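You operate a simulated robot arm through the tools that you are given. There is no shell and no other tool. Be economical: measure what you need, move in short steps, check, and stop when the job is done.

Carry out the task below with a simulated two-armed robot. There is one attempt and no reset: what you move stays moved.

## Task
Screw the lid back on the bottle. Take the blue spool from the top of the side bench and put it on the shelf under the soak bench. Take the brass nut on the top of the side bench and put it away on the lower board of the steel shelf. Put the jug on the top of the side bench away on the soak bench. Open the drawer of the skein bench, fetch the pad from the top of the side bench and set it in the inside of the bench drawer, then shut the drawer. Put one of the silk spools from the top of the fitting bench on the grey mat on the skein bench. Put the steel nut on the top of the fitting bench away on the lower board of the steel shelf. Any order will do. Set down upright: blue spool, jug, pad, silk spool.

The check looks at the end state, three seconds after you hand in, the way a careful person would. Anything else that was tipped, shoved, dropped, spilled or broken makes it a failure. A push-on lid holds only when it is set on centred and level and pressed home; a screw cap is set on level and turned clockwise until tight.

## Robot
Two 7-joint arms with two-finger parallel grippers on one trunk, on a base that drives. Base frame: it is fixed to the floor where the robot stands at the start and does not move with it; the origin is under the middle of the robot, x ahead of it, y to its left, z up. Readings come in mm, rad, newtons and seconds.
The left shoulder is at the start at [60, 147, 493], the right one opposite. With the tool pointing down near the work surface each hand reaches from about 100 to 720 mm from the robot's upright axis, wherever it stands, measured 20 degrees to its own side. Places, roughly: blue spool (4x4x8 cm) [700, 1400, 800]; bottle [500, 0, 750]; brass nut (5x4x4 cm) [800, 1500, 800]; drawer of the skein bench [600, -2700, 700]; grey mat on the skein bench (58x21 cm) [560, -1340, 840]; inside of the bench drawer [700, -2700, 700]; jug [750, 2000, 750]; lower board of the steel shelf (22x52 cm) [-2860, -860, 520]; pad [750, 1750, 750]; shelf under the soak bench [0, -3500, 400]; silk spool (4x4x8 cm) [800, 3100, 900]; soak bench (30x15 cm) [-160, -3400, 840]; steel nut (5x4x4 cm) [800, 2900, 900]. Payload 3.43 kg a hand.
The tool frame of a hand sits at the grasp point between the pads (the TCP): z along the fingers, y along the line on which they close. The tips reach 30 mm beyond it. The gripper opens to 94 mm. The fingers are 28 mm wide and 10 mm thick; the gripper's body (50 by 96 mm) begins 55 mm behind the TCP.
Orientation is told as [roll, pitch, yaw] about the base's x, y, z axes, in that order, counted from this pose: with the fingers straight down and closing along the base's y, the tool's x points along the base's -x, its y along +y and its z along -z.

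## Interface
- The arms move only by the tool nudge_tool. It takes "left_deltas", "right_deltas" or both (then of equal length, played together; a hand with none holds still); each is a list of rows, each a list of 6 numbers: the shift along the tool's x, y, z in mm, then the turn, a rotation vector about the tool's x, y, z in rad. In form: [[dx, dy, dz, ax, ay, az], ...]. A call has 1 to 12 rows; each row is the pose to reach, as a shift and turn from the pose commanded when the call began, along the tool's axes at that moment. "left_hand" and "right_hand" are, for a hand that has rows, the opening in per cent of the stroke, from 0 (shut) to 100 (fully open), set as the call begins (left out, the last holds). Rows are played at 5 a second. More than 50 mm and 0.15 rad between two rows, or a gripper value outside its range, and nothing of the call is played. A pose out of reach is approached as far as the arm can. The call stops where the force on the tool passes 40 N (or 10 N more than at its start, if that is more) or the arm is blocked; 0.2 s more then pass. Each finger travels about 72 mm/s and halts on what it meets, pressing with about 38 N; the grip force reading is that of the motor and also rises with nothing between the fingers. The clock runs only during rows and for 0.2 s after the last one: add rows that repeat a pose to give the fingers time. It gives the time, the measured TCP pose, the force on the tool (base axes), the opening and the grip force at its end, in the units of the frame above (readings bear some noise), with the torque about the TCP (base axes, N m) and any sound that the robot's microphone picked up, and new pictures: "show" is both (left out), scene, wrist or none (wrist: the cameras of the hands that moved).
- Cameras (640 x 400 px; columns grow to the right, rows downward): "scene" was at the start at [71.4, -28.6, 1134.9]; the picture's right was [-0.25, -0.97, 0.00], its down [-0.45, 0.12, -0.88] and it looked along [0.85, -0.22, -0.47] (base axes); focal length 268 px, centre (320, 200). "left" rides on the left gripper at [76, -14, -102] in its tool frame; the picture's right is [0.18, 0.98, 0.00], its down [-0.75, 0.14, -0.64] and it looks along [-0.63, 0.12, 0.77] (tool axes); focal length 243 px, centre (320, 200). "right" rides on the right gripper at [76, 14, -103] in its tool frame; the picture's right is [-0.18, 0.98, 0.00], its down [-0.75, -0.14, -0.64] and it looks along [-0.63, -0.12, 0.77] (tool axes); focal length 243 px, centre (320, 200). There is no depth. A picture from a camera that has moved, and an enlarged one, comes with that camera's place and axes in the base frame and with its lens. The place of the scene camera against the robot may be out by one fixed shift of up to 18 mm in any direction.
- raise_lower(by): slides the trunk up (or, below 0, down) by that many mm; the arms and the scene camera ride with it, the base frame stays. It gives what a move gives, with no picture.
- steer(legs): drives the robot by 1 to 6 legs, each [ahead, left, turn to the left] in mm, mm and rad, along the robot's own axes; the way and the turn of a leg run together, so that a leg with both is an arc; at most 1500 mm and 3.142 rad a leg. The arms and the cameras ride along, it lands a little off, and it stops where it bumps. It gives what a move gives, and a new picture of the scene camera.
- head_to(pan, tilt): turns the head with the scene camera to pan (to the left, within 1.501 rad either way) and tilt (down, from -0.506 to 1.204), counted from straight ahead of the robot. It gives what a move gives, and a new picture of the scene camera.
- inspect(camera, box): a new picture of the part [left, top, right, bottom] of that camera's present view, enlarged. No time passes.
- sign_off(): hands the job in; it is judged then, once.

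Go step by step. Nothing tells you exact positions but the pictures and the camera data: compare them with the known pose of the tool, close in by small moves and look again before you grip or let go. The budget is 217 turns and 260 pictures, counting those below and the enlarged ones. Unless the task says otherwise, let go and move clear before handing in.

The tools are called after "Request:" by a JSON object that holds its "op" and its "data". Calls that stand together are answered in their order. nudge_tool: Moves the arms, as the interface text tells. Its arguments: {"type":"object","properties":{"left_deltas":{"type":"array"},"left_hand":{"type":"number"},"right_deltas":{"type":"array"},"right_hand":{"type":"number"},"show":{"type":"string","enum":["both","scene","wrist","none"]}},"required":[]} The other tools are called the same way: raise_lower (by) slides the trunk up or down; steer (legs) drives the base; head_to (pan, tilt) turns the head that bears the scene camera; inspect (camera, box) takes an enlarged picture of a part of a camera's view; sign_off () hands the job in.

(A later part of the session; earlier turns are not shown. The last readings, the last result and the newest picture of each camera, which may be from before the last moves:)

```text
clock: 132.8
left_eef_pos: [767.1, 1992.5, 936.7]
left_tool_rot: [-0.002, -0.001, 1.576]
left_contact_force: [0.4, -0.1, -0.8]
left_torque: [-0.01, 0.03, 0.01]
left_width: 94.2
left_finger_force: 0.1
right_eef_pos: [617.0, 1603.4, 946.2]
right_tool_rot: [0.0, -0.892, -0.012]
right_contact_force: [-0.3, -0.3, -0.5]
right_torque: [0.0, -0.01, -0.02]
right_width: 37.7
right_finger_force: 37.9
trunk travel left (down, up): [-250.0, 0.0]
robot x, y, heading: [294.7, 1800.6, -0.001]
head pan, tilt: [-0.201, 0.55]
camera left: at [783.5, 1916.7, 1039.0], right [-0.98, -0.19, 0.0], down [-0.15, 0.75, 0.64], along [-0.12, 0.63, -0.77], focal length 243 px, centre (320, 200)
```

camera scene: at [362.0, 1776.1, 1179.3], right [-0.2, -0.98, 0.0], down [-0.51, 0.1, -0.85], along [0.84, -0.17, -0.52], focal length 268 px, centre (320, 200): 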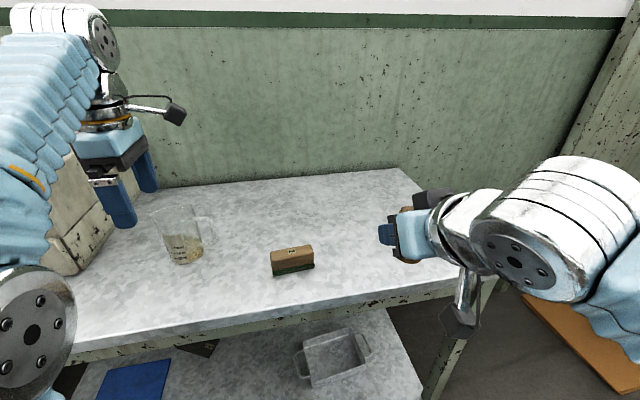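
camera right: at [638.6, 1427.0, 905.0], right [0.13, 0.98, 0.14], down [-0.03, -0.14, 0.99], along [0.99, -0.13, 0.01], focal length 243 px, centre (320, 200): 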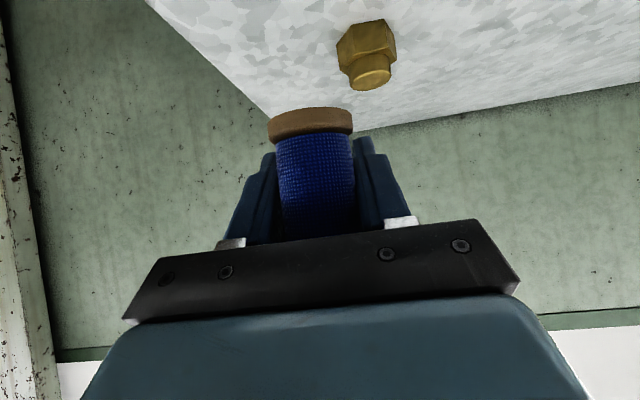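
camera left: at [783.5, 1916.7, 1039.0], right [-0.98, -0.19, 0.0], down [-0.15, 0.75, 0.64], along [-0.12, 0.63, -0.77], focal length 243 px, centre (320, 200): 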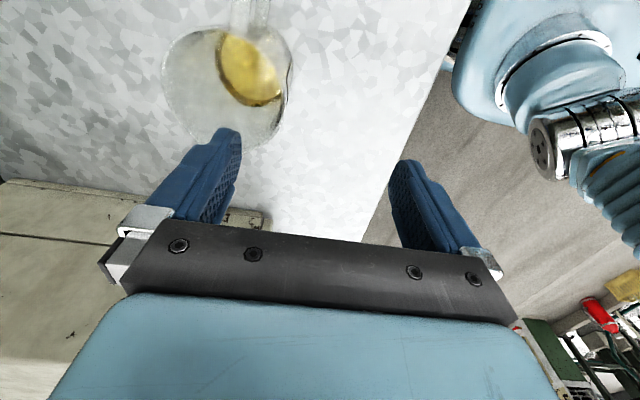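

Request:
{"op": "nudge_tool", "data": {"left_deltas": [[8, -21, 0, 0, 0, 0], [16, -42, 0, 0, 0, 0], [24, -63, 0, 0, 0, 0], [24, -63, 0, 0, 0, 0]], "left_hand": 100, "show": "wrist"}}

```text
clock: 133.8
left_eef_pos: [828.6, 1967.9, 936.6]
left_tool_rot: [-0.004, -0.002, 1.577]
left_contact_force: [0.1, -0.8, -0.4]
left_torque: [0.02, 0.0, 0.0]
left_width: 94.0
left_finger_force: 0.0
right_eef_pos: [618.3, 1603.3, 947.1]
right_tool_rot: [0.001, -0.892, -0.011]
right_contact_force: [-0.3, -0.9, -1.1]
right_torque: [-0.01, -0.03, 0.01]
right_width: 37.5
right_finger_force: 37.9
trunk travel left (down, up): [-250.0, 0.0]
robot x, y, heading: [296.4, 1797.0, 0.002]
head pan, tilt: [-0.201, 0.55]
camera left: at [844.7, 1893.0, 1037.2], right [-0.98, -0.19, 0.0], down [-0.15, 0.75, 0.64], along [-0.12, 0.63, -0.77], focal length 243 px, centre (320, 200)
```

left: 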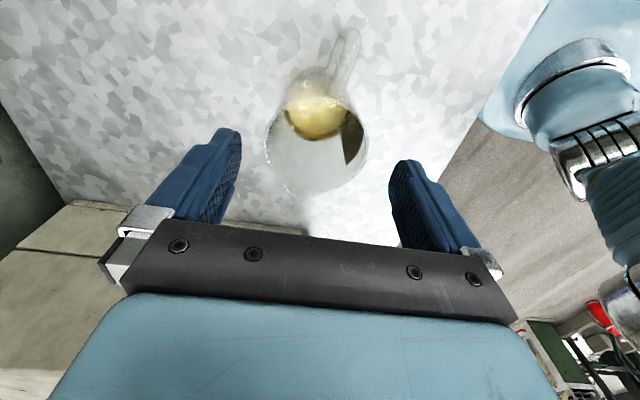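

Request:
{"op": "nudge_tool", "data": {"left_deltas": [[-3, -2.8, 0, 0, 0, 0], [-3, -2.8, 20, 0, 0, 0], [-3, -2.8, 40, 0, 0, 0], [-3, -2.8, 60, 0, 0, 0], [-3, -2.8, 80, 0, 0, 0], [-3, -2.8, 86, 0, 0, 0], [-3, -2.8, 86, 0, 0, 0]], "left_hand": 100, "show": "wrist"}}

```text
clock: 135.4
left_eef_pos: [832.8, 1972.2, 849.7]
left_tool_rot: [0.0, -0.004, 1.574]
left_contact_force: [-0.2, 0.5, 1.5]
left_torque: [0.0, -0.02, -0.02]
left_width: 94.1
left_finger_force: 0.0
left hand out of reach, approached as far as the arm can: row 1
right_eef_pos: [617.1, 1603.2, 947.2]
right_tool_rot: [-0.001, -0.895, -0.012]
right_contact_force: [0.1, 0.7, -0.9]
right_torque: [0.01, 0.01, -0.01]
right_width: 37.6
right_finger_force: 37.6
trunk travel left (down, up): [-250.0, 0.0]
robot x, y, heading: [289.3, 1800.7, -0.001]
head pan, tilt: [-0.201, 0.55]
camera left: at [848.4, 1896.6, 951.3], right [-0.98, -0.19, 0.0], down [-0.15, 0.75, 0.64], along [-0.12, 0.63, -0.76], focal length 243 px, centre (320, 200)
```

left: 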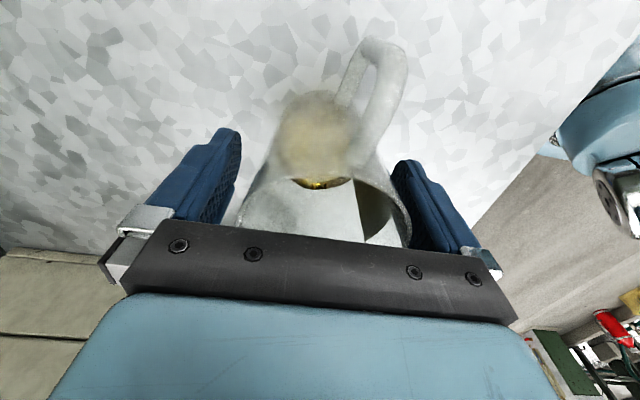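

Request:
{"op": "nudge_tool", "data": {"left_deltas": [[0, 0, 0, 0, 0, 0], [0, 0, 0, 0, 0, 0], [0, 0, 0, 0, 0, 0]], "left_hand": 0, "show": "wrist"}}

```text
clock: 136.2
left_eef_pos: [831.6, 1972.5, 849.9]
left_tool_rot: [-0.002, -0.004, 1.575]
left_contact_force: [0.7, -0.2, -0.3]
left_torque: [-0.01, -0.04, 0.02]
left_width: 73.7
left_finger_force: 37.8
right_eef_pos: [617.2, 1602.7, 945.4]
right_tool_rot: [0.001, -0.894, -0.012]
right_contact_force: [-0.8, -0.3, -0.7]
right_torque: [-0.01, -0.02, -0.02]
right_width: 37.7
right_finger_force: 38.2
trunk travel left (down, up): [-250.0, 0.0]
robot x, y, heading: [294.1, 1800.4, 0.001]
head pan, tilt: [-0.201, 0.55]
camera left: at [848.4, 1896.6, 951.5], right [-0.98, -0.19, 0.0], down [-0.15, 0.75, 0.64], along [-0.12, 0.63, -0.77], focal length 243 px, centre (320, 200)
```

left: 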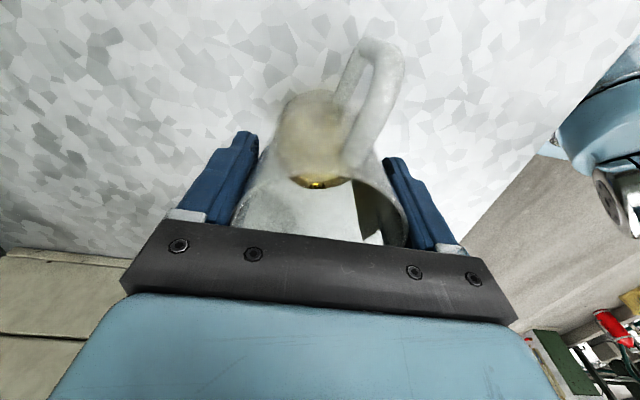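

Request:
{"op": "nudge_tool", "data": {"left_deltas": [[0, 0, -10, 0, 0, 0], [0, 0, -30, 0, 0, 0], [0, 0, -50, 0, 0, 0], [0, 0, -65, 0, 0, 0], [0, 20, -70, 0, 0, 0], [0, 50, -70, 0, 0, 0], [0, 85, -70, 0, 0, 0], [0, 120, -70, 0, 0, 0], [0, 155, -70, 0, 0, 0], [0, 190, -70, 0, 0, 0], [0, 210, -70, 0, 0, 0]], "show": "both"}}

```text
clock: 138.6
left_eef_pos: [623.3, 1970.1, 921.2]
left_tool_rot: [-0.002, -0.006, 1.576]
left_contact_force: [-0.6, 0.7, -1.2]
left_torque: [0.0, 0.0, 0.0]
left_width: 73.5
left_finger_force: 38.8
right_eef_pos: [618.2, 1602.7, 946.9]
right_tool_rot: [-0.001, -0.893, -0.011]
right_contact_force: [1.0, 0.0, -0.6]
right_torque: [0.02, 0.02, -0.01]
right_width: 37.6
right_finger_force: 38.2
trunk travel left (down, up): [-250.0, 0.0]
robot x, y, heading: [290.9, 1801.5, -0.003]
head pan, tilt: [-0.201, 0.55]
camera scene: at [363.2, 1775.3, 1179.2], right [-0.2, -0.98, 0.0], down [-0.51, 0.11, -0.85], along [0.84, -0.17, -0.52], focal length 268 px, centre (320, 200)
camera left: at [640.0, 1894.1, 1021.8], right [-0.98, -0.19, 0.0], down [-0.15, 0.75, 0.64], along [-0.12, 0.63, -0.76], focal length 243 px, centre (320, 200)
```

scene: 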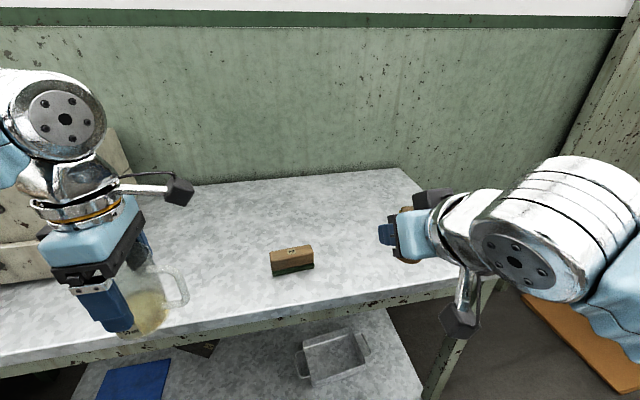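
left: 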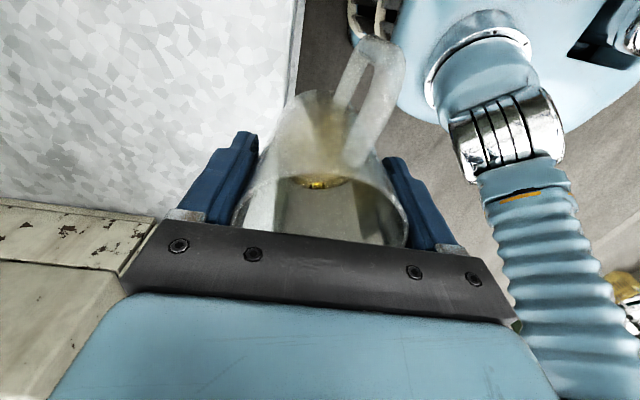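

Both items held. Back off and drive down the aisle toward the soak bench, in stages.

Request:
{"op": "steer", "data": {"legs": [[-450, 0, 0], [0, -1500, 0]]}}

Request:
{"op": "head_to", "data": {"pan": -1.4, "tilt": 0.25}}

```text
clock: 148.4
left_eef_pos: [178.4, 464.0, 920.2]
left_tool_rot: [-0.001, -0.005, 1.601]
left_contact_force: [0.4, 0.6, -1.6]
left_torque: [0.01, 0.0, 0.02]
left_width: 73.6
left_finger_force: 37.8
right_eef_pos: [180.1, 98.3, 947.2]
right_tool_rot: [-0.001, -0.894, 0.014]
right_contact_force: [-0.4, -0.3, -0.1]
right_torque: [0.01, -0.01, 0.0]
right_width: 37.7
right_finger_force: 38.3
trunk travel left (down, up): [-250.0, 0.0]
robot x, y, heading: [-152.6, 289.6, 0.025]
head pan, tilt: [-0.201, 0.55]
camera scene: at [-78.5, 263.7, 1179.2], right [-0.18, -0.98, 0.0], down [-0.51, 0.09, -0.85], along [0.84, -0.15, -0.52], focal length 268 px, centre (320, 200)
```

scene: 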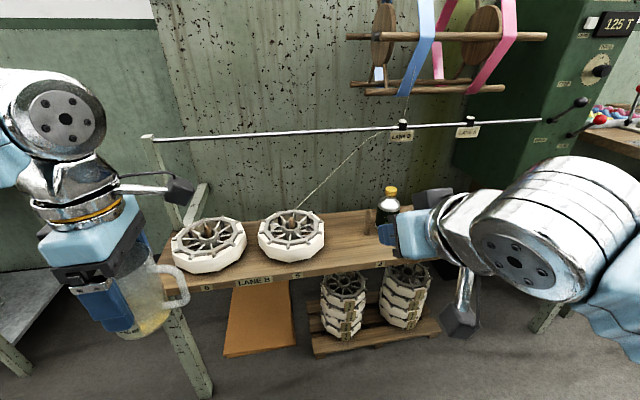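

```text
clock: 149.8
left_eef_pos: [177.5, 464.1, 921.9]
left_tool_rot: [-0.002, -0.002, 1.6]
left_contact_force: [-0.4, 0.1, -1.2]
left_torque: [0.02, 0.03, 0.01]
left_width: 73.5
left_finger_force: 38.3
right_eef_pos: [179.5, 97.8, 948.0]
right_tool_rot: [0.0, -0.894, 0.013]
right_contact_force: [-0.7, -0.1, 0.0]
right_torque: [0.01, -0.04, 0.01]
right_width: 37.5
right_finger_force: 38.2
trunk travel left (down, up): [-250.0, 0.0]
robot x, y, heading: [-148.8, 283.9, 0.023]
head pan, tilt: [-1.4, 0.25]
camera scene: at [-148.9, 188.0, 1206.9], right [-0.98, -0.19, 0.0], down [-0.05, 0.24, -0.97], along [0.19, -0.95, -0.25], focal length 268 px, centre (320, 200)
```

scene: 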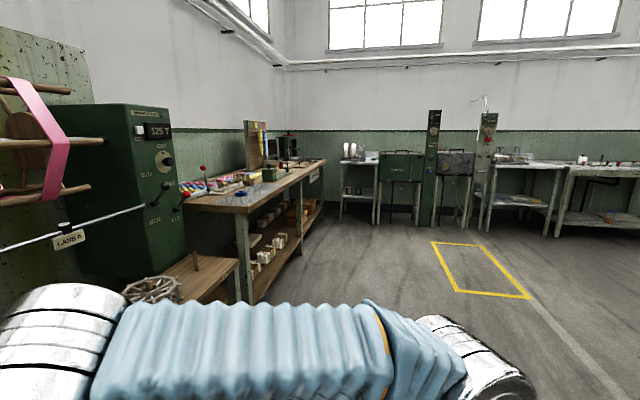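

The soak bench is the small stand at the end wall, right of the skein bench. Drive there and turn to face the wall.

Request:
{"op": "steer", "data": {"legs": [[0, -1500, -0.023], [0, -1200, 0], [0, 0, -1.57]]}}

Request:
{"op": "head_to", "data": {"pan": 0.0, "tilt": 0.45}}

```text
clock: 166.8
left_eef_pos: [8.9, -2768.8, 920.5]
left_tool_rot: [-0.002, -0.003, -0.007]
left_contact_force: [0.0, -0.1, -1.1]
left_torque: [-0.02, 0.02, 0.0]
left_width: 73.2
left_finger_force: 37.6
right_eef_pos: [-357.1, -2755.7, 946.3]
right_tool_rot: [-0.001, -0.894, -1.597]
right_contact_force: [0.3, 0.1, -0.4]
right_torque: [-0.02, 0.0, -0.02]
right_width: 37.4
right_finger_force: 37.9
trunk travel left (down, up): [-250.0, 0.0]
robot x, y, heading: [-153.7, -2434.6, -1.584]
head pan, tilt: [-1.4, 0.25]
camera scene: at [-235.9, -2423.8, 1206.9], right [-0.16, 0.99, 0.0], down [0.24, 0.04, -0.97], along [-0.96, -0.15, -0.25], focal length 268 px, centre (320, 200)
```

scene: 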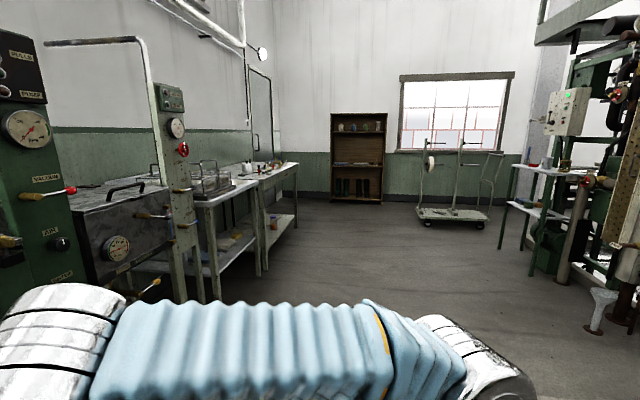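

```text
clock: 168.4
left_eef_pos: [9.3, -2768.0, 920.0]
left_tool_rot: [0.0, -0.001, -0.006]
left_contact_force: [0.3, 0.5, -1.7]
left_torque: [-0.01, -0.01, -0.01]
left_width: 73.2
left_finger_force: 38.2
right_eef_pos: [-356.9, -2756.4, 947.2]
right_tool_rot: [0.001, -0.894, -1.595]
right_contact_force: [0.0, 0.4, -1.3]
right_torque: [0.0, 0.0, -0.04]
right_width: 37.5
right_finger_force: 38.2
trunk travel left (down, up): [-250.0, 0.0]
robot x, y, heading: [-155.8, -2431.7, -1.582]
head pan, tilt: [0.0, 0.45]
camera scene: at [-145.0, -2501.1, 1188.2], right [-1.0, 0.01, 0.0], down [0.01, 0.44, -0.9], along [-0.01, -0.9, -0.44], focal length 268 px, centre (320, 200)
```

scene: 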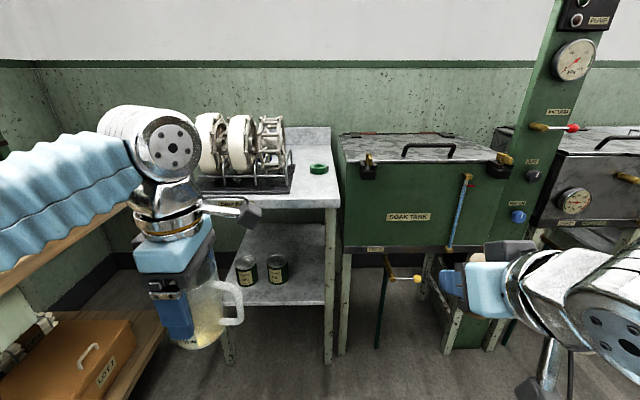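

The free strip right of the reel rack on the soak bench is in view; shelf below with two cans. I'll tuck the right hand in and drive closer.

Request:
{"op": "nudge_tool", "data": {"right_deltas": [[27, 0, -34, 0, 0, 0], [55, 0, -68, 0, 0, 0], [82, 0, -101, 0, 0, 0]], "show": "none"}}

Request:
{"op": "steer", "data": {"legs": [[330, -40, 0.012]]}}

```text
clock: 169.2
left_eef_pos: [9.1, -2766.9, 920.6]
left_tool_rot: [-0.001, -0.005, -0.005]
left_contact_force: [0.1, 0.5, -1.3]
left_torque: [0.04, -0.01, 0.02]
left_width: 73.6
left_finger_force: 38.3
right_eef_pos: [-356.7, -2627.5, 945.0]
right_tool_rot: [0.001, -0.895, -1.592]
right_contact_force: [0.5, 0.1, -0.7]
right_torque: [-0.01, -0.02, 0.03]
right_width: 37.7
right_finger_force: 38.4
trunk travel left (down, up): [-250.0, 0.0]
robot x, y, heading: [-160.4, -2432.9, -1.582]
head pan, tilt: [0.0, 0.45]
```

```text
clock: 171.4
left_eef_pos: [-27.8, -3094.2, 920.0]
left_tool_rot: [-0.001, -0.003, 0.007]
left_contact_force: [0.1, -0.9, -1.2]
left_torque: [0.01, -0.02, 0.02]
left_width: 73.4
left_finger_force: 38.2
right_eef_pos: [-394.5, -2958.0, 946.5]
right_tool_rot: [-0.002, -0.894, -1.582]
right_contact_force: [-0.5, 0.6, 0.3]
right_torque: [-0.01, 0.05, 0.0]
right_width: 37.4
right_finger_force: 38.0
trunk travel left (down, up): [-250.0, 0.0]
robot x, y, heading: [-202.2, -2763.0, -1.57]
head pan, tilt: [0.0, 0.45]
camera scene: at [-186.0, -2830.0, 1188.2], right [-1.0, 0.0, 0.0], down [0.0, 0.44, -0.9], along [0.0, -0.9, -0.44], focal length 268 px, centre (320, 200)
```

scene: 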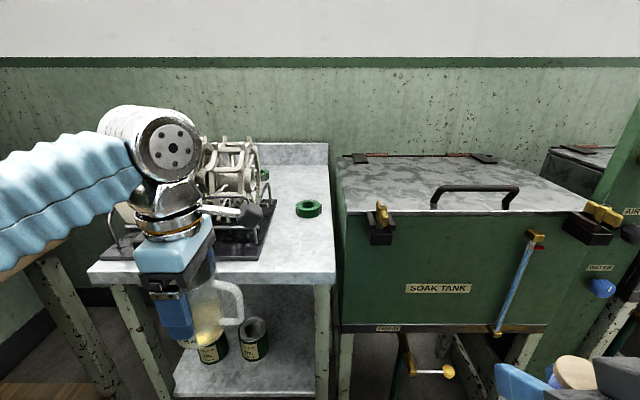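

Bench top is at z ≈ 843 with a free strip between rack (x > -67) and edge (x ≈ -204). Raise the jug, creep forward, then carry it over to (-125, -3300).

Request:
{"op": "nudge_tool", "data": {"left_deltas": [[0, 0, -15, 0, 0, 0], [0, 0, -30, 0, 0, 0], [0, 0, -45, 0, 0, 0], [0, 0, -55, 0, 0, 0]], "show": "none"}}

Request:
{"op": "steer", "data": {"legs": [[80, 0, 0]]}}

```text
clock: 172.4
left_eef_pos: [-28.9, -3096.1, 974.2]
left_tool_rot: [0.0, -0.003, 0.007]
left_contact_force: [0.1, 0.8, -1.2]
left_torque: [0.01, -0.02, 0.0]
left_width: 73.3
left_finger_force: 37.7
right_eef_pos: [-395.9, -2958.6, 946.4]
right_tool_rot: [0.0, -0.894, -1.581]
right_contact_force: [-0.4, 0.3, -0.2]
right_torque: [0.0, 0.03, -0.01]
right_width: 37.5
right_finger_force: 38.4
trunk travel left (down, up): [-250.0, 0.0]
robot x, y, heading: [-200.7, -2762.6, -1.574]
head pan, tilt: [0.0, 0.45]
```

```text
clock: 173.4
left_eef_pos: [-27.0, -3177.5, 975.4]
left_tool_rot: [-0.002, -0.005, 0.01]
left_contact_force: [0.2, -0.2, -1.4]
left_torque: [0.04, -0.01, 0.0]
left_width: 73.2
left_finger_force: 38.3
right_eef_pos: [-394.0, -3041.5, 945.9]
right_tool_rot: [0.001, -0.893, -1.58]
right_contact_force: [-0.5, 0.6, -0.5]
right_torque: [-0.03, 0.0, 0.02]
right_width: 37.6
right_finger_force: 37.3
trunk travel left (down, up): [-250.0, 0.0]
robot x, y, heading: [-196.4, -2845.7, -1.569]
head pan, tilt: [0.0, 0.45]
camera scene: at [-185.7, -2913.1, 1188.2], right [-1.0, 0.0, 0.0], down [0.0, 0.44, -0.9], along [0.0, -0.9, -0.44], focal length 268 px, centre (320, 200)
```

scene: 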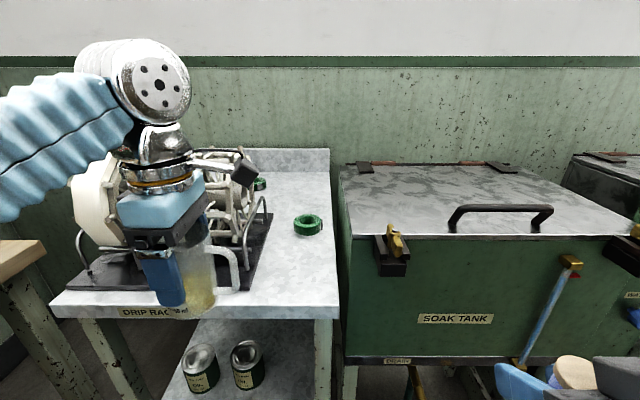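

Request:
{"op": "nudge_tool", "data": {"left_deltas": [[25, 0, 0, 0, 0, 0], [50, 0, 0, 0, 0, 0], [75, 0, 0, 0, 0, 0], [98, -15, 0, 0, 0, 0], [98, -45, 0, 0, 0, 0], [98, -75, 0, 0, 0, 0], [98, -105, 0, 0, 0, 0], [98, -122, 0, 0, 0, 0], [98, -122, 0, 0, 0, 0]], "show": "both"}}

```text
clock: 175.4
left_eef_pos: [-125.5, -3289.3, 974.0]
left_tool_rot: [0.008, -0.001, 0.009]
left_contact_force: [0.2, 0.1, -0.9]
left_torque: [0.0, -0.01, -0.02]
left_width: 73.1
left_finger_force: 37.8
left hand out of reach, approached as far as the arm can: row 8, 9
right_eef_pos: [-394.6, -3041.5, 946.0]
right_tool_rot: [0.001, -0.895, -1.577]
right_contact_force: [0.5, -0.1, -0.8]
right_torque: [0.0, 0.0, -0.02]
right_width: 37.7
right_finger_force: 38.5
trunk travel left (down, up): [-250.0, 0.0]
robot x, y, heading: [-198.2, -2846.5, -1.567]
head pan, tilt: [0.0, 0.45]
camera scene: at [-185.6, -2913.4, 1188.2], right [-1.0, 0.0, 0.0], down [0.0, 0.44, -0.9], along [0.0, -0.9, -0.44], focal length 268 px, centre (320, 200)
camera left: at [-200.2, -3304.3, 1074.5], right [-0.19, 0.98, 0.01], down [0.75, 0.14, 0.64], along [0.63, 0.13, -0.76], focal length 243 px, centre (320, 200)
```

scene: 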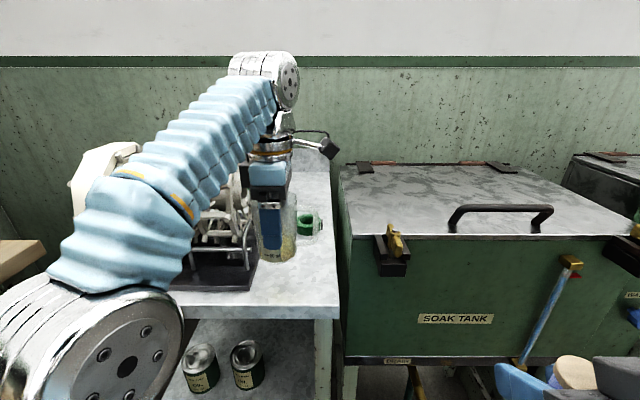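
left: 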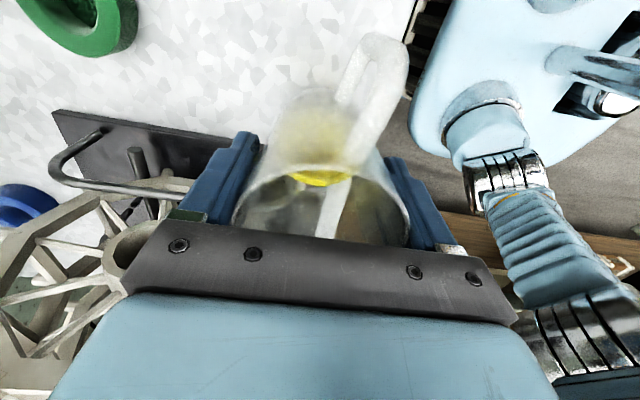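

Request:
{"op": "nudge_tool", "data": {"left_deltas": [[6, 0, 10, 0, 0, 0], [6, 0, 20, 0, 0, 0], [6, 0, 28, 0, 0, 0], [6, 0, 31, 0, 0, 0]], "show": "none"}}

Request:
{"op": "nudge_tool", "data": {"left_deltas": [[0, 0, 2, 0, 0, 0], [0, 0, 4, 0, 0, 0], [0, 0, 6, 0, 0, 0]], "show": "none"}}

Request:
{"op": "inspect", "data": {"camera": "scene", "box": [200, 160, 360, 320]}}

```text
clock: 176.4
left_eef_pos: [-130.4, -3289.5, 940.9]
left_tool_rot: [-0.003, -0.004, 0.011]
left_contact_force: [0.9, 1.1, -0.4]
left_torque: [0.02, -0.02, -0.01]
left_width: 73.1
left_finger_force: 38.3
right_eef_pos: [-394.1, -3042.5, 947.1]
right_tool_rot: [-0.001, -0.894, -1.581]
right_contact_force: [0.4, -0.5, -0.6]
right_torque: [-0.03, 0.01, -0.05]
right_width: 37.4
right_finger_force: 37.6
trunk travel left (down, up): [-250.0, 0.0]
robot x, y, heading: [-198.7, -2844.7, -1.572]
head pan, tilt: [0.0, 0.45]
```

```text
clock: 177.2
left_eef_pos: [-131.4, -3288.7, 936.0]
left_tool_rot: [-0.002, -0.004, 0.01]
left_contact_force: [0.1, 0.6, -0.3]
left_torque: [0.01, 0.01, 0.01]
left_width: 73.5
left_finger_force: 38.0
right_eef_pos: [-394.2, -3042.6, 945.7]
right_tool_rot: [0.0, -0.894, -1.579]
right_contact_force: [-0.4, 0.7, -0.2]
right_torque: [-0.01, -0.01, 0.02]
right_width: 37.5
right_finger_force: 37.3
trunk travel left (down, up): [-250.0, 0.0]
robot x, y, heading: [-195.6, -2845.7, -1.565]
head pan, tilt: [0.0, 0.45]
```

```text
2.50 times, centred on (280, 240) of scene
camera zoom: at [-185.8, -2913.4, 1188.2], right [-1.0, 0.0, 0.0], down [0.0, 0.44, -0.9], along [0.0, -0.9, -0.44], focal length 669 px, centre (420, 100)
```

zoom: 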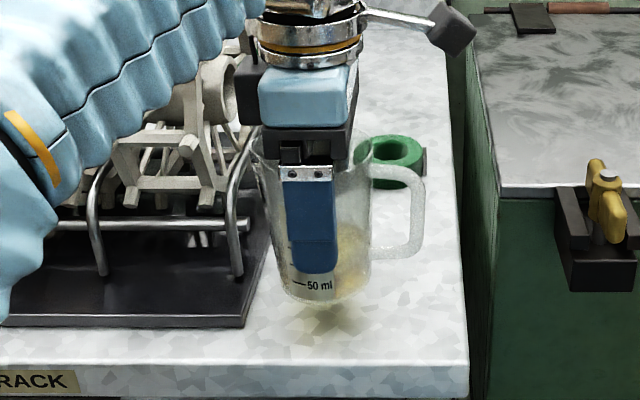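

Request:
{"op": "nudge_tool", "data": {"left_deltas": [[0, 0, 2, 0, 0, 0], [0, 0, 4, 0, 0, 0], [0, 0, 6, 0, 0, 0], [0, 0, 8, 0, 0, 0]], "show": "none"}}

Request:
{"op": "inspect", "data": {"camera": "scene", "box": [200, 160, 360, 320]}}

```text
clock: 178.2
left_eef_pos: [-129.7, -3290.4, 926.6]
left_tool_rot: [-0.004, -0.003, 0.01]
left_contact_force: [-0.3, 0.1, -1.0]
left_torque: [0.02, 0.03, -0.01]
left_width: 73.2
left_finger_force: 38.1
right_eef_pos: [-394.4, -3043.9, 945.8]
right_tool_rot: [-0.001, -0.894, -1.58]
right_contact_force: [0.1, -0.2, -0.6]
right_torque: [-0.01, 0.0, 0.0]
right_width: 37.5
right_finger_force: 38.3
trunk travel left (down, up): [-250.0, 0.0]
robot x, y, heading: [-198.3, -2841.9, -1.57]
head pan, tilt: [0.0, 0.45]
```

```text
2.50 times, centred on (280, 240) of scene
camera zoom: at [-185.8, -2913.4, 1188.2], right [-1.0, 0.0, 0.0], down [0.0, 0.44, -0.9], along [0.0, -0.9, -0.44], focal length 669 px, centre (420, 100)
```

zoom: 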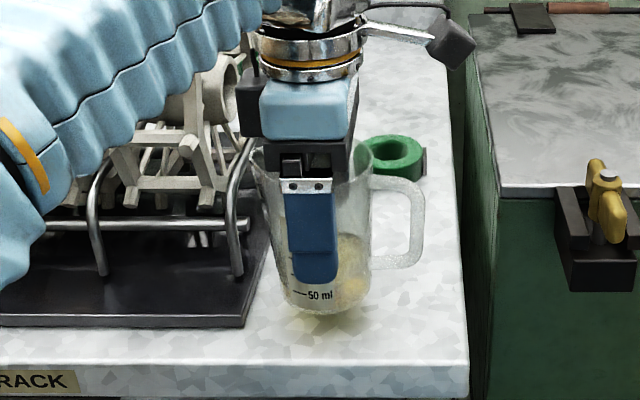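

Request:
{"op": "nudge_tool", "data": {"left_deltas": [[0, 0, 2, 0, 0, 0], [0, 0, 4, 0, 0, 0], [0, 0, 6, 0, 0, 0], [0, 0, 7, 0, 0, 0], [0, 0, 8, 0, 0, 0]], "show": "none"}}

Request:
{"op": "inspect", "data": {"camera": "scene", "box": [200, 160, 360, 320]}}

```text
clock: 179.4
left_eef_pos: [-130.7, -3289.8, 918.4]
left_tool_rot: [-0.003, -0.003, 0.009]
left_contact_force: [0.1, 0.3, -1.0]
left_torque: [-0.02, 0.05, 0.01]
left_width: 73.6
left_finger_force: 38.5
right_eef_pos: [-394.7, -3042.9, 945.4]
right_tool_rot: [-0.001, -0.894, -1.579]
right_contact_force: [0.9, -0.5, -1.8]
right_torque: [0.02, -0.01, 0.04]
right_width: 37.4
right_finger_force: 37.3
trunk travel left (down, up): [-250.0, 0.0]
robot x, y, heading: [-201.6, -2846.5, -1.565]
head pan, tilt: [0.0, 0.45]
```

```text
2.50 times, centred on (280, 240) of scene
camera zoom: at [-185.8, -2913.4, 1188.2], right [-1.0, 0.0, 0.0], down [0.0, 0.44, -0.9], along [0.0, -0.9, -0.44], focal length 669 px, centre (420, 100)
```

zoom: 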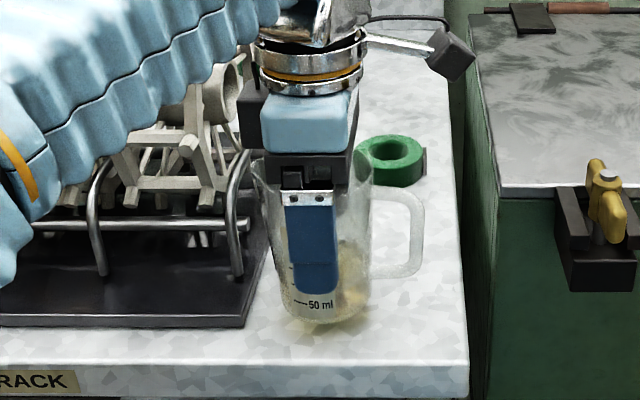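

Request:
{"op": "nudge_tool", "data": {"left_deltas": [[0, 0, 1.5, 0, 0, 0], [0, 0, 3, 0, 0, 0], [0, 0, 4.5, 0, 0, 0], [0, 0, 6, 0, 0, 0], [0, 0, 7, 0, 0, 0]], "show": "none"}}

Request:
{"op": "inspect", "data": {"camera": "scene", "box": [240, 200, 340, 300]}}

```text
clock: 180.6
left_eef_pos: [-130.6, -3289.3, 912.6]
left_tool_rot: [-0.001, -0.002, 0.01]
left_contact_force: [0.4, 0.0, -0.7]
left_torque: [0.04, 0.02, 0.0]
left_width: 73.5
left_finger_force: 37.6
right_eef_pos: [-394.5, -3041.6, 946.6]
right_tool_rot: [0.0, -0.894, -1.58]
right_contact_force: [-0.5, -1.1, -0.1]
right_torque: [-0.03, 0.03, 0.03]
right_width: 37.5
right_finger_force: 38.1
trunk travel left (down, up): [-250.0, 0.0]
robot x, y, heading: [-200.4, -2847.0, -1.563]
head pan, tilt: [0.0, 0.45]
```

```text
4.00 times, centred on (290, 250) of scene
camera zoom: at [-185.8, -2913.4, 1188.2], right [-1.0, 0.0, 0.0], down [0.0, 0.44, -0.9], along [0.0, -0.9, -0.44], focal length 1071 px, centre (440, 0)
```

zoom: 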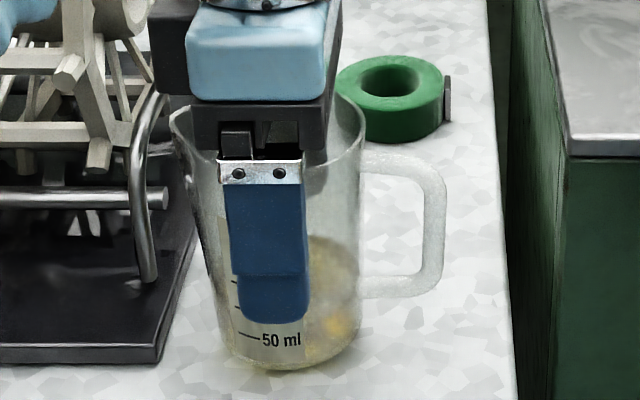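

Request:
{"op": "nudge_tool", "data": {"left_deltas": [[0, 0, 1.5, 0, 0, 0], [0, 0, 3, 0, 0, 0], [0, 0, 4, 0, 0, 0], [0, 0, 5, 0, 0, 0]], "show": "none"}}

```text
clock: 181.6
left_eef_pos: [-129.1, -3288.4, 908.5]
left_tool_rot: [-0.005, -0.004, 0.008]
left_contact_force: [-1.1, -0.1, 20.5]
left_torque: [-0.25, 0.18, 0.04]
left_width: 73.0
left_finger_force: 38.0
right_eef_pos: [-394.2, -3041.3, 945.7]
right_tool_rot: [0.003, -0.896, -1.579]
right_contact_force: [-0.1, -0.3, -0.8]
right_torque: [-0.03, 0.04, -0.03]
right_width: 37.5
right_finger_force: 38.0
trunk travel left (down, up): [-250.0, 0.0]
robot x, y, heading: [-194.2, -2845.2, -1.569]
head pan, tilt: [0.0, 0.45]
```

Contact. Ease off, open, and lift the hand out.

Request:
{"op": "nudge_tool", "data": {"left_deltas": [[0, 0, -1.5, 0, 0, 0], [0, 0, -1.5, 0, 0, 0], [0, 0, -1.5, 0, 0, 0], [0, 0, -1.5, 0, 0, 0]], "left_hand": 100, "show": "none"}}

Request:
{"op": "nudge_tool", "data": {"left_deltas": [[0, 0, -20, 0, 0, 0], [0, 0, -40, 0, 0, 0], [0, 0, -65, 0, 0, 0], [0, 30, -75, 0, 0, 0], [0, 70, -75, 0, 0, 0], [0, 110, -75, 0, 0, 0], [0, 150, -75, 0, 0, 0]], "show": "scene"}}

```text
clock: 182.6
left_eef_pos: [-129.7, -3289.8, 908.4]
left_tool_rot: [-0.002, -0.003, 0.011]
left_contact_force: [-0.9, 0.4, 0.4]
left_torque: [0.0, -0.01, -0.01]
left_width: 94.1
left_finger_force: 0.1
right_eef_pos: [-394.3, -3041.7, 946.7]
right_tool_rot: [0.002, -0.893, -1.58]
right_contact_force: [-0.3, 0.5, -0.4]
right_torque: [-0.02, -0.01, 0.01]
right_width: 37.4
right_finger_force: 37.7
trunk travel left (down, up): [-250.0, 0.0]
robot x, y, heading: [-196.9, -2848.3, -1.57]
head pan, tilt: [0.0, 0.45]
```

```text
clock: 184.2
left_eef_pos: [-131.4, -3137.1, 983.5]
left_tool_rot: [-0.001, -0.004, 0.01]
left_contact_force: [0.6, -0.8, -0.2]
left_torque: [0.03, 0.01, 0.02]
left_width: 94.0
left_finger_force: 0.1
right_eef_pos: [-395.0, -3042.1, 946.7]
right_tool_rot: [0.001, -0.893, -1.58]
right_contact_force: [-0.3, -0.4, -0.5]
right_torque: [0.0, -0.03, -0.03]
right_width: 37.3
right_finger_force: 38.2
trunk travel left (down, up): [-250.0, 0.0]
robot x, y, heading: [-192.0, -2846.9, -1.568]
head pan, tilt: [0.0, 0.45]
camera scene: at [-185.9, -2913.6, 1188.2], right [-1.0, 0.0, 0.0], down [0.0, 0.44, -0.9], along [0.0, -0.9, -0.44], focal length 268 px, centre (320, 200)
```

scene: 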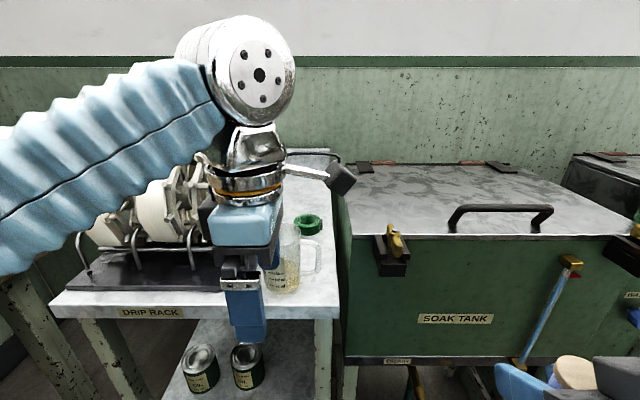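

The jug stands on the soak bench. For the spool I'll back off, shift left, lower the trunk and reach under the bench at low height.

Request:
{"op": "nudge_tool", "data": {"left_deltas": [[-15, 40, 0, 0, 0, 0], [-30, 80, 0, 0, 0, 0], [-45, 110, 0, 0, 0, 0]], "left_hand": 60, "show": "none"}}

Request:
{"op": "steer", "data": {"legs": [[-280, 190, 0]]}}

Request:
{"op": "raise_lower", "data": {"by": -240}}

```text
clock: 185.0
left_eef_pos: [-95.1, -3028.7, 981.4]
left_tool_rot: [-0.001, -0.004, -0.004]
left_contact_force: [2.2, -5.8, -0.5]
left_torque: [0.48, 0.17, 0.02]
left_width: 56.5
left_finger_force: 0.0
left hand out of reach, approached as far as the arm can: row 3
right_eef_pos: [-395.2, -3044.5, 945.1]
right_tool_rot: [0.001, -0.891, -1.582]
right_contact_force: [0.3, -0.4, -0.9]
right_torque: [0.07, -0.03, 0.01]
right_width: 37.5
right_finger_force: 37.9
trunk travel left (down, up): [-250.0, 0.0]
robot x, y, heading: [-194.8, -2845.0, -1.57]
head pan, tilt: [0.0, 0.45]
```

```text
clock: 187.2
left_eef_pos: [96.4, -2747.9, 981.3]
left_tool_rot: [-0.003, -0.002, 0.02]
left_contact_force: [0.0, -0.6, 0.2]
left_torque: [0.04, 0.0, -0.05]
left_width: 56.5
left_finger_force: 0.2
right_eef_pos: [-205.3, -2765.5, 945.8]
right_tool_rot: [0.001, -0.893, -1.569]
right_contact_force: [-0.9, 0.3, -0.6]
right_torque: [-0.02, 0.01, 0.01]
right_width: 37.5
right_finger_force: 37.7
trunk travel left (down, up): [-250.0, 0.0]
robot x, y, heading: [-8.7, -2566.2, -1.557]
head pan, tilt: [0.0, 0.45]
camera scene: at [1.8, -2633.8, 1188.2], right [-1.0, -0.01, 0.0], down [-0.01, 0.44, -0.9], along [0.01, -0.9, -0.44], focal length 268 px, centre (320, 200)
```

scene: 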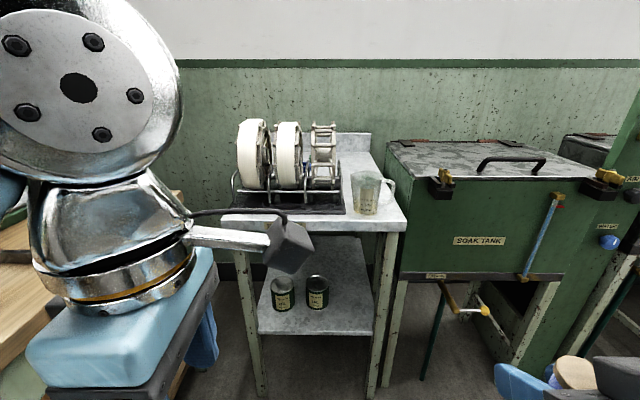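

```text
clock: 189.8
left_eef_pos: [96.4, -2748.8, 740.3]
left_tool_rot: [-0.001, -0.005, 0.02]
left_contact_force: [0.4, 0.4, -0.6]
left_torque: [-0.02, -0.02, 0.02]
left_width: 56.3
left_finger_force: 0.0
right_eef_pos: [-207.1, -2765.2, 705.4]
right_tool_rot: [0.0, -0.894, -1.569]
right_contact_force: [0.6, -0.9, -1.3]
right_torque: [-0.02, 0.0, 0.01]
right_width: 37.6
right_finger_force: 38.0
trunk travel left (down, up): [-10.0, 240.0]
robot x, y, heading: [-9.6, -2565.3, -1.555]
head pan, tilt: [0.0, 0.45]
```

Shelf z ≈ 371; free spot right of the cans at about (-90, -3370). Extend the right hand low and forward, then drive it in.

Request:
{"op": "nudge_tool", "data": {"right_deltas": [[-1, 11.5, 43, 0, 0, 0], [-2, 23, 87, 0, 0, 0], [-3, 34.5, 130, 0, 0, 0], [-4, 46, 174, 0, 0, 0], [-5, 57.5, 217, 0, 0, 0], [-6, 69, 261, 0, 0, 0], [-7, 80.5, 304, 0, 0, 0], [-8, 92, 348, 0, 0, 0], [-9, 103.5, 391, 0, 0, 0], [-10, 115, 435, 0, 0, 0], [-10, 115, 435, 0, 0, 0]], "show": "both"}}

```text
clock: 192.2
left_eef_pos: [96.5, -2748.1, 740.9]
left_tool_rot: [-0.001, -0.001, 0.02]
left_contact_force: [-0.7, 0.7, 0.5]
left_torque: [0.0, -0.01, 0.0]
left_width: 56.5
left_finger_force: 0.0
right_eef_pos: [-89.2, -3112.7, 441.3]
right_tool_rot: [0.002, -0.893, -1.567]
right_contact_force: [0.6, -0.2, -0.2]
right_torque: [-0.02, 0.03, 0.01]
right_width: 37.6
right_finger_force: 38.2
trunk travel left (down, up): [-10.0, 240.0]
robot x, y, heading: [-15.4, -2567.8, -1.556]
head pan, tilt: [0.0, 0.45]
camera scene: at [1.9, -2633.7, 948.2], right [-1.0, -0.01, 0.0], down [-0.01, 0.44, -0.9], along [0.01, -0.9, -0.44], focal length 268 px, centre (320, 200)
camera right: at [-76.9, -2985.4, 447.4], right [0.98, -0.11, 0.14], down [-0.14, 0.03, 0.99], along [-0.12, -0.99, 0.01], focal length 243 px, centre (320, 200)
```

scene: 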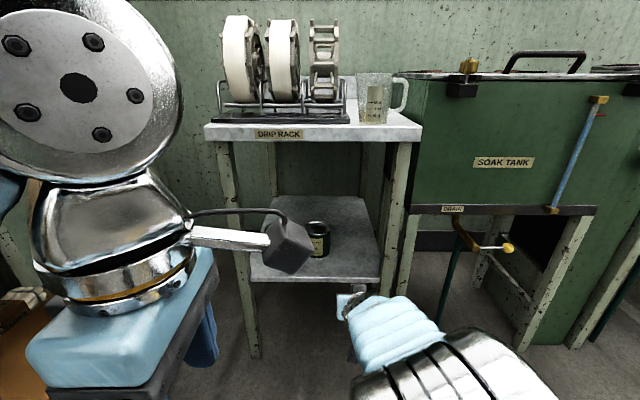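
right: 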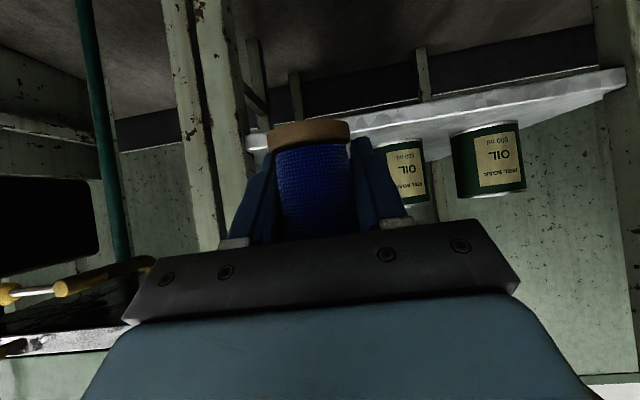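

Request:
{"op": "nudge_tool", "data": {"right_deltas": [[-6, 0, -5, 0, 0, 0], [-8, 0, -6, 0, 0, 0]], "show": "none"}}

Request:
{"op": "steer", "data": {"legs": [[255, 0, -0.012]]}}

Request:
{"op": "inspect", "data": {"camera": "right", "box": [0, 0, 640, 400]}}

```text
clock: 192.8
left_eef_pos: [95.9, -2747.7, 740.2]
left_tool_rot: [-0.002, -0.002, 0.019]
left_contact_force: [-0.4, 0.9, 0.0]
left_torque: [-0.02, -0.01, 0.0]
left_width: 56.6
left_finger_force: 0.1
right_eef_pos: [-90.4, -3110.7, 451.4]
right_tool_rot: [0.001, -0.894, -1.569]
right_contact_force: [-1.0, -0.1, -0.3]
right_torque: [0.03, 0.01, 0.05]
right_width: 37.4
right_finger_force: 37.8
trunk travel left (down, up): [-10.0, 240.0]
robot x, y, heading: [-13.6, -2562.6, -1.559]
head pan, tilt: [0.0, 0.45]
```

```text
clock: 194.6
left_eef_pos: [94.0, -3009.9, 741.0]
left_tool_rot: [-0.002, -0.004, 0.002]
left_contact_force: [0.3, 0.7, -0.5]
left_torque: [-0.01, 0.05, -0.01]
left_width: 56.2
left_finger_force: 0.1
right_eef_pos: [-99.1, -3369.1, 450.4]
right_tool_rot: [0.001, -0.893, -1.587]
right_contact_force: [0.4, 0.1, -0.5]
right_torque: [0.01, 0.0, -0.01]
right_width: 37.7
right_finger_force: 37.8
trunk travel left (down, up): [-10.0, 240.0]
robot x, y, heading: [-10.0, -2826.3, -1.575]
head pan, tilt: [0.0, 0.45]
camera scene: at [1.9, -2893.3, 948.2], right [-1.0, 0.0, 0.0], down [0.0, 0.44, -0.9], along [0.0, -0.9, -0.44], focal length 268 px, centre (320, 200)
```

scene: 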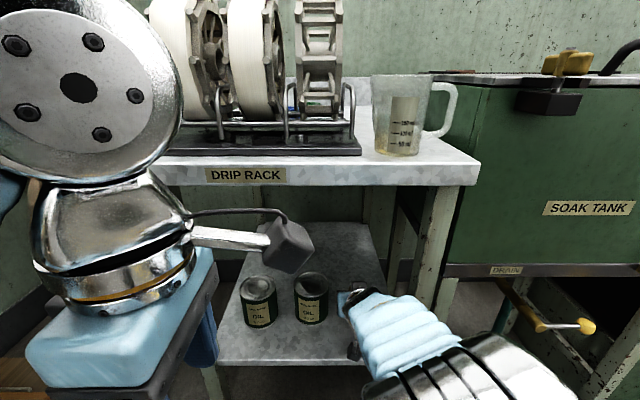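

```text
1.00 times, centred on (320, 200) of right (not enlarged: the box is as wide or as high as the picture)
camera zoom: at [-83.0, -3242.4, 457.6], right [0.98, -0.13, 0.14], down [-0.14, 0.03, 0.99], along [-0.13, -0.99, 0.01], focal length 243 px, centre (320, 200)
```

zoom: 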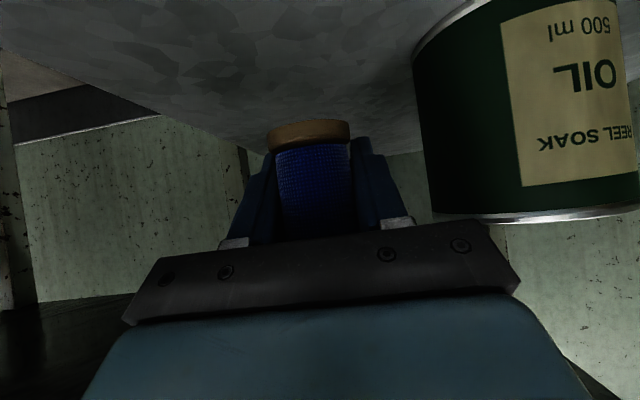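

The spool hovers over the shelf, right of the can. Lower to contact.

Request:
{"op": "nudge_tool", "data": {"right_deltas": [[8, 0, 6, 0, 0, 0], [15.6, 0, 12.5, 0, 0, 0], [18.7, 0, 15, 0, 0, 0], [20.3, 0, 16.3, 0, 0, 0]], "show": "none"}}

Request:
{"op": "nudge_tool", "data": {"right_deltas": [[1.2, 0, 1, 0, 0, 0], [2.4, 0, 2, 0, 0, 0], [3.6, 0, 3, 0, 0, 0]], "show": "wrist"}}

```text
clock: 195.6
left_eef_pos: [94.4, -3009.2, 741.3]
left_tool_rot: [-0.002, -0.004, 0.002]
left_contact_force: [0.9, 0.2, 0.3]
left_torque: [-0.01, -0.02, -0.01]
left_width: 56.5
left_finger_force: 0.0
right_eef_pos: [-98.6, -3368.9, 425.7]
right_tool_rot: [0.002, -0.893, -1.588]
right_contact_force: [0.4, 0.5, -0.4]
right_torque: [-0.01, -0.02, 0.01]
right_width: 37.3
right_finger_force: 37.9
trunk travel left (down, up): [-10.0, 240.0]
robot x, y, heading: [-9.2, -2828.0, -1.575]
head pan, tilt: [0.0, 0.45]
```

```text
clock: 196.4
left_eef_pos: [93.9, -3008.4, 740.7]
left_tool_rot: [-0.002, -0.002, 0.001]
left_contact_force: [-0.6, -0.1, 0.9]
left_torque: [-0.01, 0.01, 0.0]
left_width: 56.5
left_finger_force: 0.1
right_eef_pos: [-97.9, -3367.8, 421.8]
right_tool_rot: [-0.001, -0.894, -1.583]
right_contact_force: [0.7, 0.4, -1.3]
right_torque: [0.0, 0.02, 0.02]
right_width: 37.4
right_finger_force: 38.4
trunk travel left (down, up): [-10.0, 240.0]
robot x, y, heading: [-9.6, -2824.5, -1.572]
head pan, tilt: [0.0, 0.45]
camera right: at [-83.2, -3242.0, 426.8], right [0.98, -0.13, 0.14], down [-0.14, 0.03, 0.99], along [-0.13, -0.99, 0.01], focal length 243 px, centre (320, 200)
```

right: 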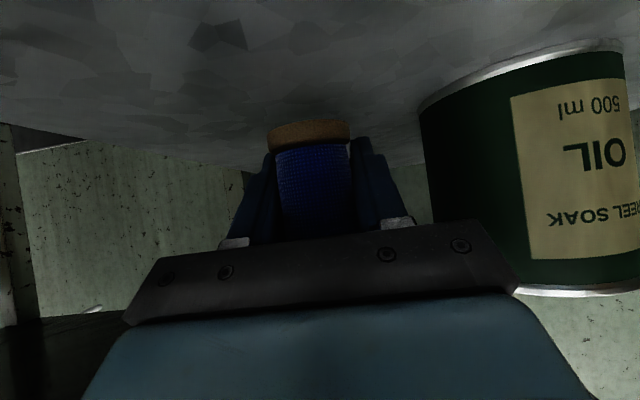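

Request:
{"op": "nudge_tool", "data": {"right_deltas": [[1.5, 0, 1.2, 0, 0, 0], [3, 0, 2.4, 0, 0, 0], [4.5, 0, 3.6, 0, 0, 0], [6, 0, 4.8, 0, 0, 0], [7.5, 0, 6, 0, 0, 0]], "show": "none"}}

```text
clock: 197.6
left_eef_pos: [94.4, -3009.7, 741.4]
left_tool_rot: [-0.003, -0.004, 0.004]
left_contact_force: [0.3, 0.0, -0.1]
left_torque: [0.0, -0.01, 0.0]
left_width: 56.5
left_finger_force: 0.0
right_eef_pos: [-98.3, -3368.6, 409.4]
right_tool_rot: [0.0, -0.893, -1.587]
right_contact_force: [-0.5, -0.5, -0.5]
right_torque: [0.02, -0.03, -0.04]
right_width: 37.4
right_finger_force: 38.1
trunk travel left (down, up): [-10.0, 240.0]
robot x, y, heading: [-12.4, -2826.8, -1.571]
head pan, tilt: [0.0, 0.45]
```

Request:
{"op": "nudge_tool", "data": {"right_deltas": [[2, 0, 1.6, 0, 0, 0], [4, 0, 3.2, 0, 0, 0], [5.5, 0, 4.4, 0, 0, 0], [7, 0, 5.6, 0, 0, 0], [8.5, 0, 6.8, 0, 0, 0], [10, 0, 8, 0, 0, 0]], "show": "wrist"}}

```text
clock: 198.3
left_eef_pos: [93.1, -3007.5, 742.1]
left_tool_rot: [-0.002, -0.002, 0.001]
left_contact_force: [-0.1, 0.1, 0.4]
left_torque: [0.02, 0.0, 0.0]
left_width: 56.2
left_finger_force: 0.0
right_eef_pos: [-97.4, -3370.4, 409.5]
right_tool_rot: [0.005, -0.905, -1.588]
right_contact_force: [-1.2, 7.9, 20.7]
right_torque: [-0.08, 0.45, -0.19]
right_width: 37.6
right_finger_force: 37.9
trunk travel left (down, up): [-10.0, 240.0]
robot x, y, heading: [-10.7, -2823.1, -1.572]
head pan, tilt: [0.0, 0.45]
stopped in row 3 (right hand): the force on the tool passed its limit at 43 N (the readings are from after the stop); the commanded pose is now the measured one
camera right: at [-83.2, -3243.6, 414.2], right [0.98, -0.13, 0.15], down [-0.14, 0.04, 0.99], along [-0.13, -0.99, 0.02], focal length 243 px, centre (320, 200)
```

right: 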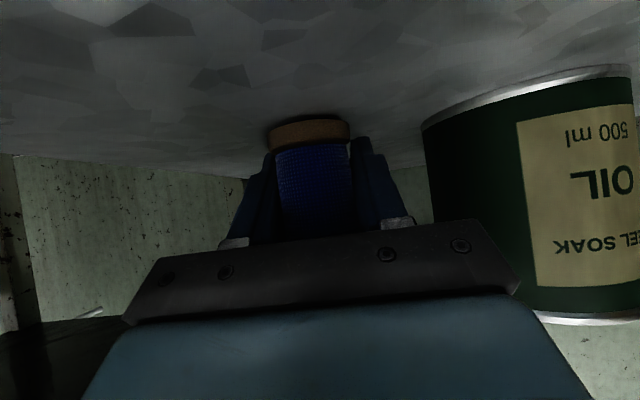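

Request:
{"op": "nudge_tool", "data": {"right_deltas": [[-0.8, 0, -0.6, 0, 0, 0], [-0.8, 0, -0.6, 0, 0, 0], [-0.8, 0, -0.6, 0, 0, 0]], "right_hand": 64, "show": "none"}}

Request:
{"op": "nudge_tool", "data": {"right_deltas": [[0, 0, -15, 0, 0, 0], [0, 0, -40, 0, 0, 0], [0, 0, -75, 0, 0, 0], [0, 0, -110, 0, 0, 0]], "show": "wrist"}}

```text
clock: 199.1
left_eef_pos: [95.0, -3009.0, 742.0]
left_tool_rot: [-0.004, -0.002, 0.001]
left_contact_force: [-0.2, -0.2, 0.2]
left_torque: [-0.02, -0.02, 0.01]
left_width: 56.4
left_finger_force: 0.0
right_eef_pos: [-97.2, -3370.1, 408.0]
right_tool_rot: [0.004, -0.903, -1.585]
right_contact_force: [14.2, -0.7, 17.7]
right_torque: [-0.26, 0.1, 0.22]
right_width: 52.3
right_finger_force: 0.0
trunk travel left (down, up): [-10.0, 240.0]
robot x, y, heading: [-12.4, -2827.2, -1.578]
head pan, tilt: [0.0, 0.45]
```

```text
clock: 200.1
left_eef_pos: [93.5, -3007.7, 740.8]
left_tool_rot: [-0.001, -0.005, 0.002]
left_contact_force: [-0.6, -0.8, -0.2]
left_torque: [0.01, -0.05, 0.02]
left_width: 56.3
left_finger_force: 0.0
right_eef_pos: [-96.4, -3283.7, 476.1]
right_tool_rot: [0.001, -0.896, -1.588]
right_contact_force: [0.4, 0.7, -0.3]
right_torque: [-0.01, -0.01, -0.01]
right_width: 60.4
right_finger_force: 0.0
trunk travel left (down, up): [-10.0, 240.0]
robot x, y, heading: [-11.4, -2827.7, -1.573]
head pan, tilt: [0.0, 0.45]
camera right: at [-82.4, -3156.7, 481.6], right [0.98, -0.13, 0.15], down [-0.14, 0.03, 0.99], along [-0.13, -0.99, 0.01], focal length 243 px, centre (320, 200)
```

right: 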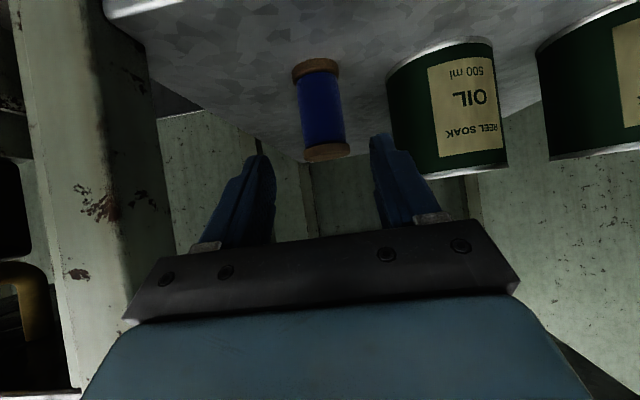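

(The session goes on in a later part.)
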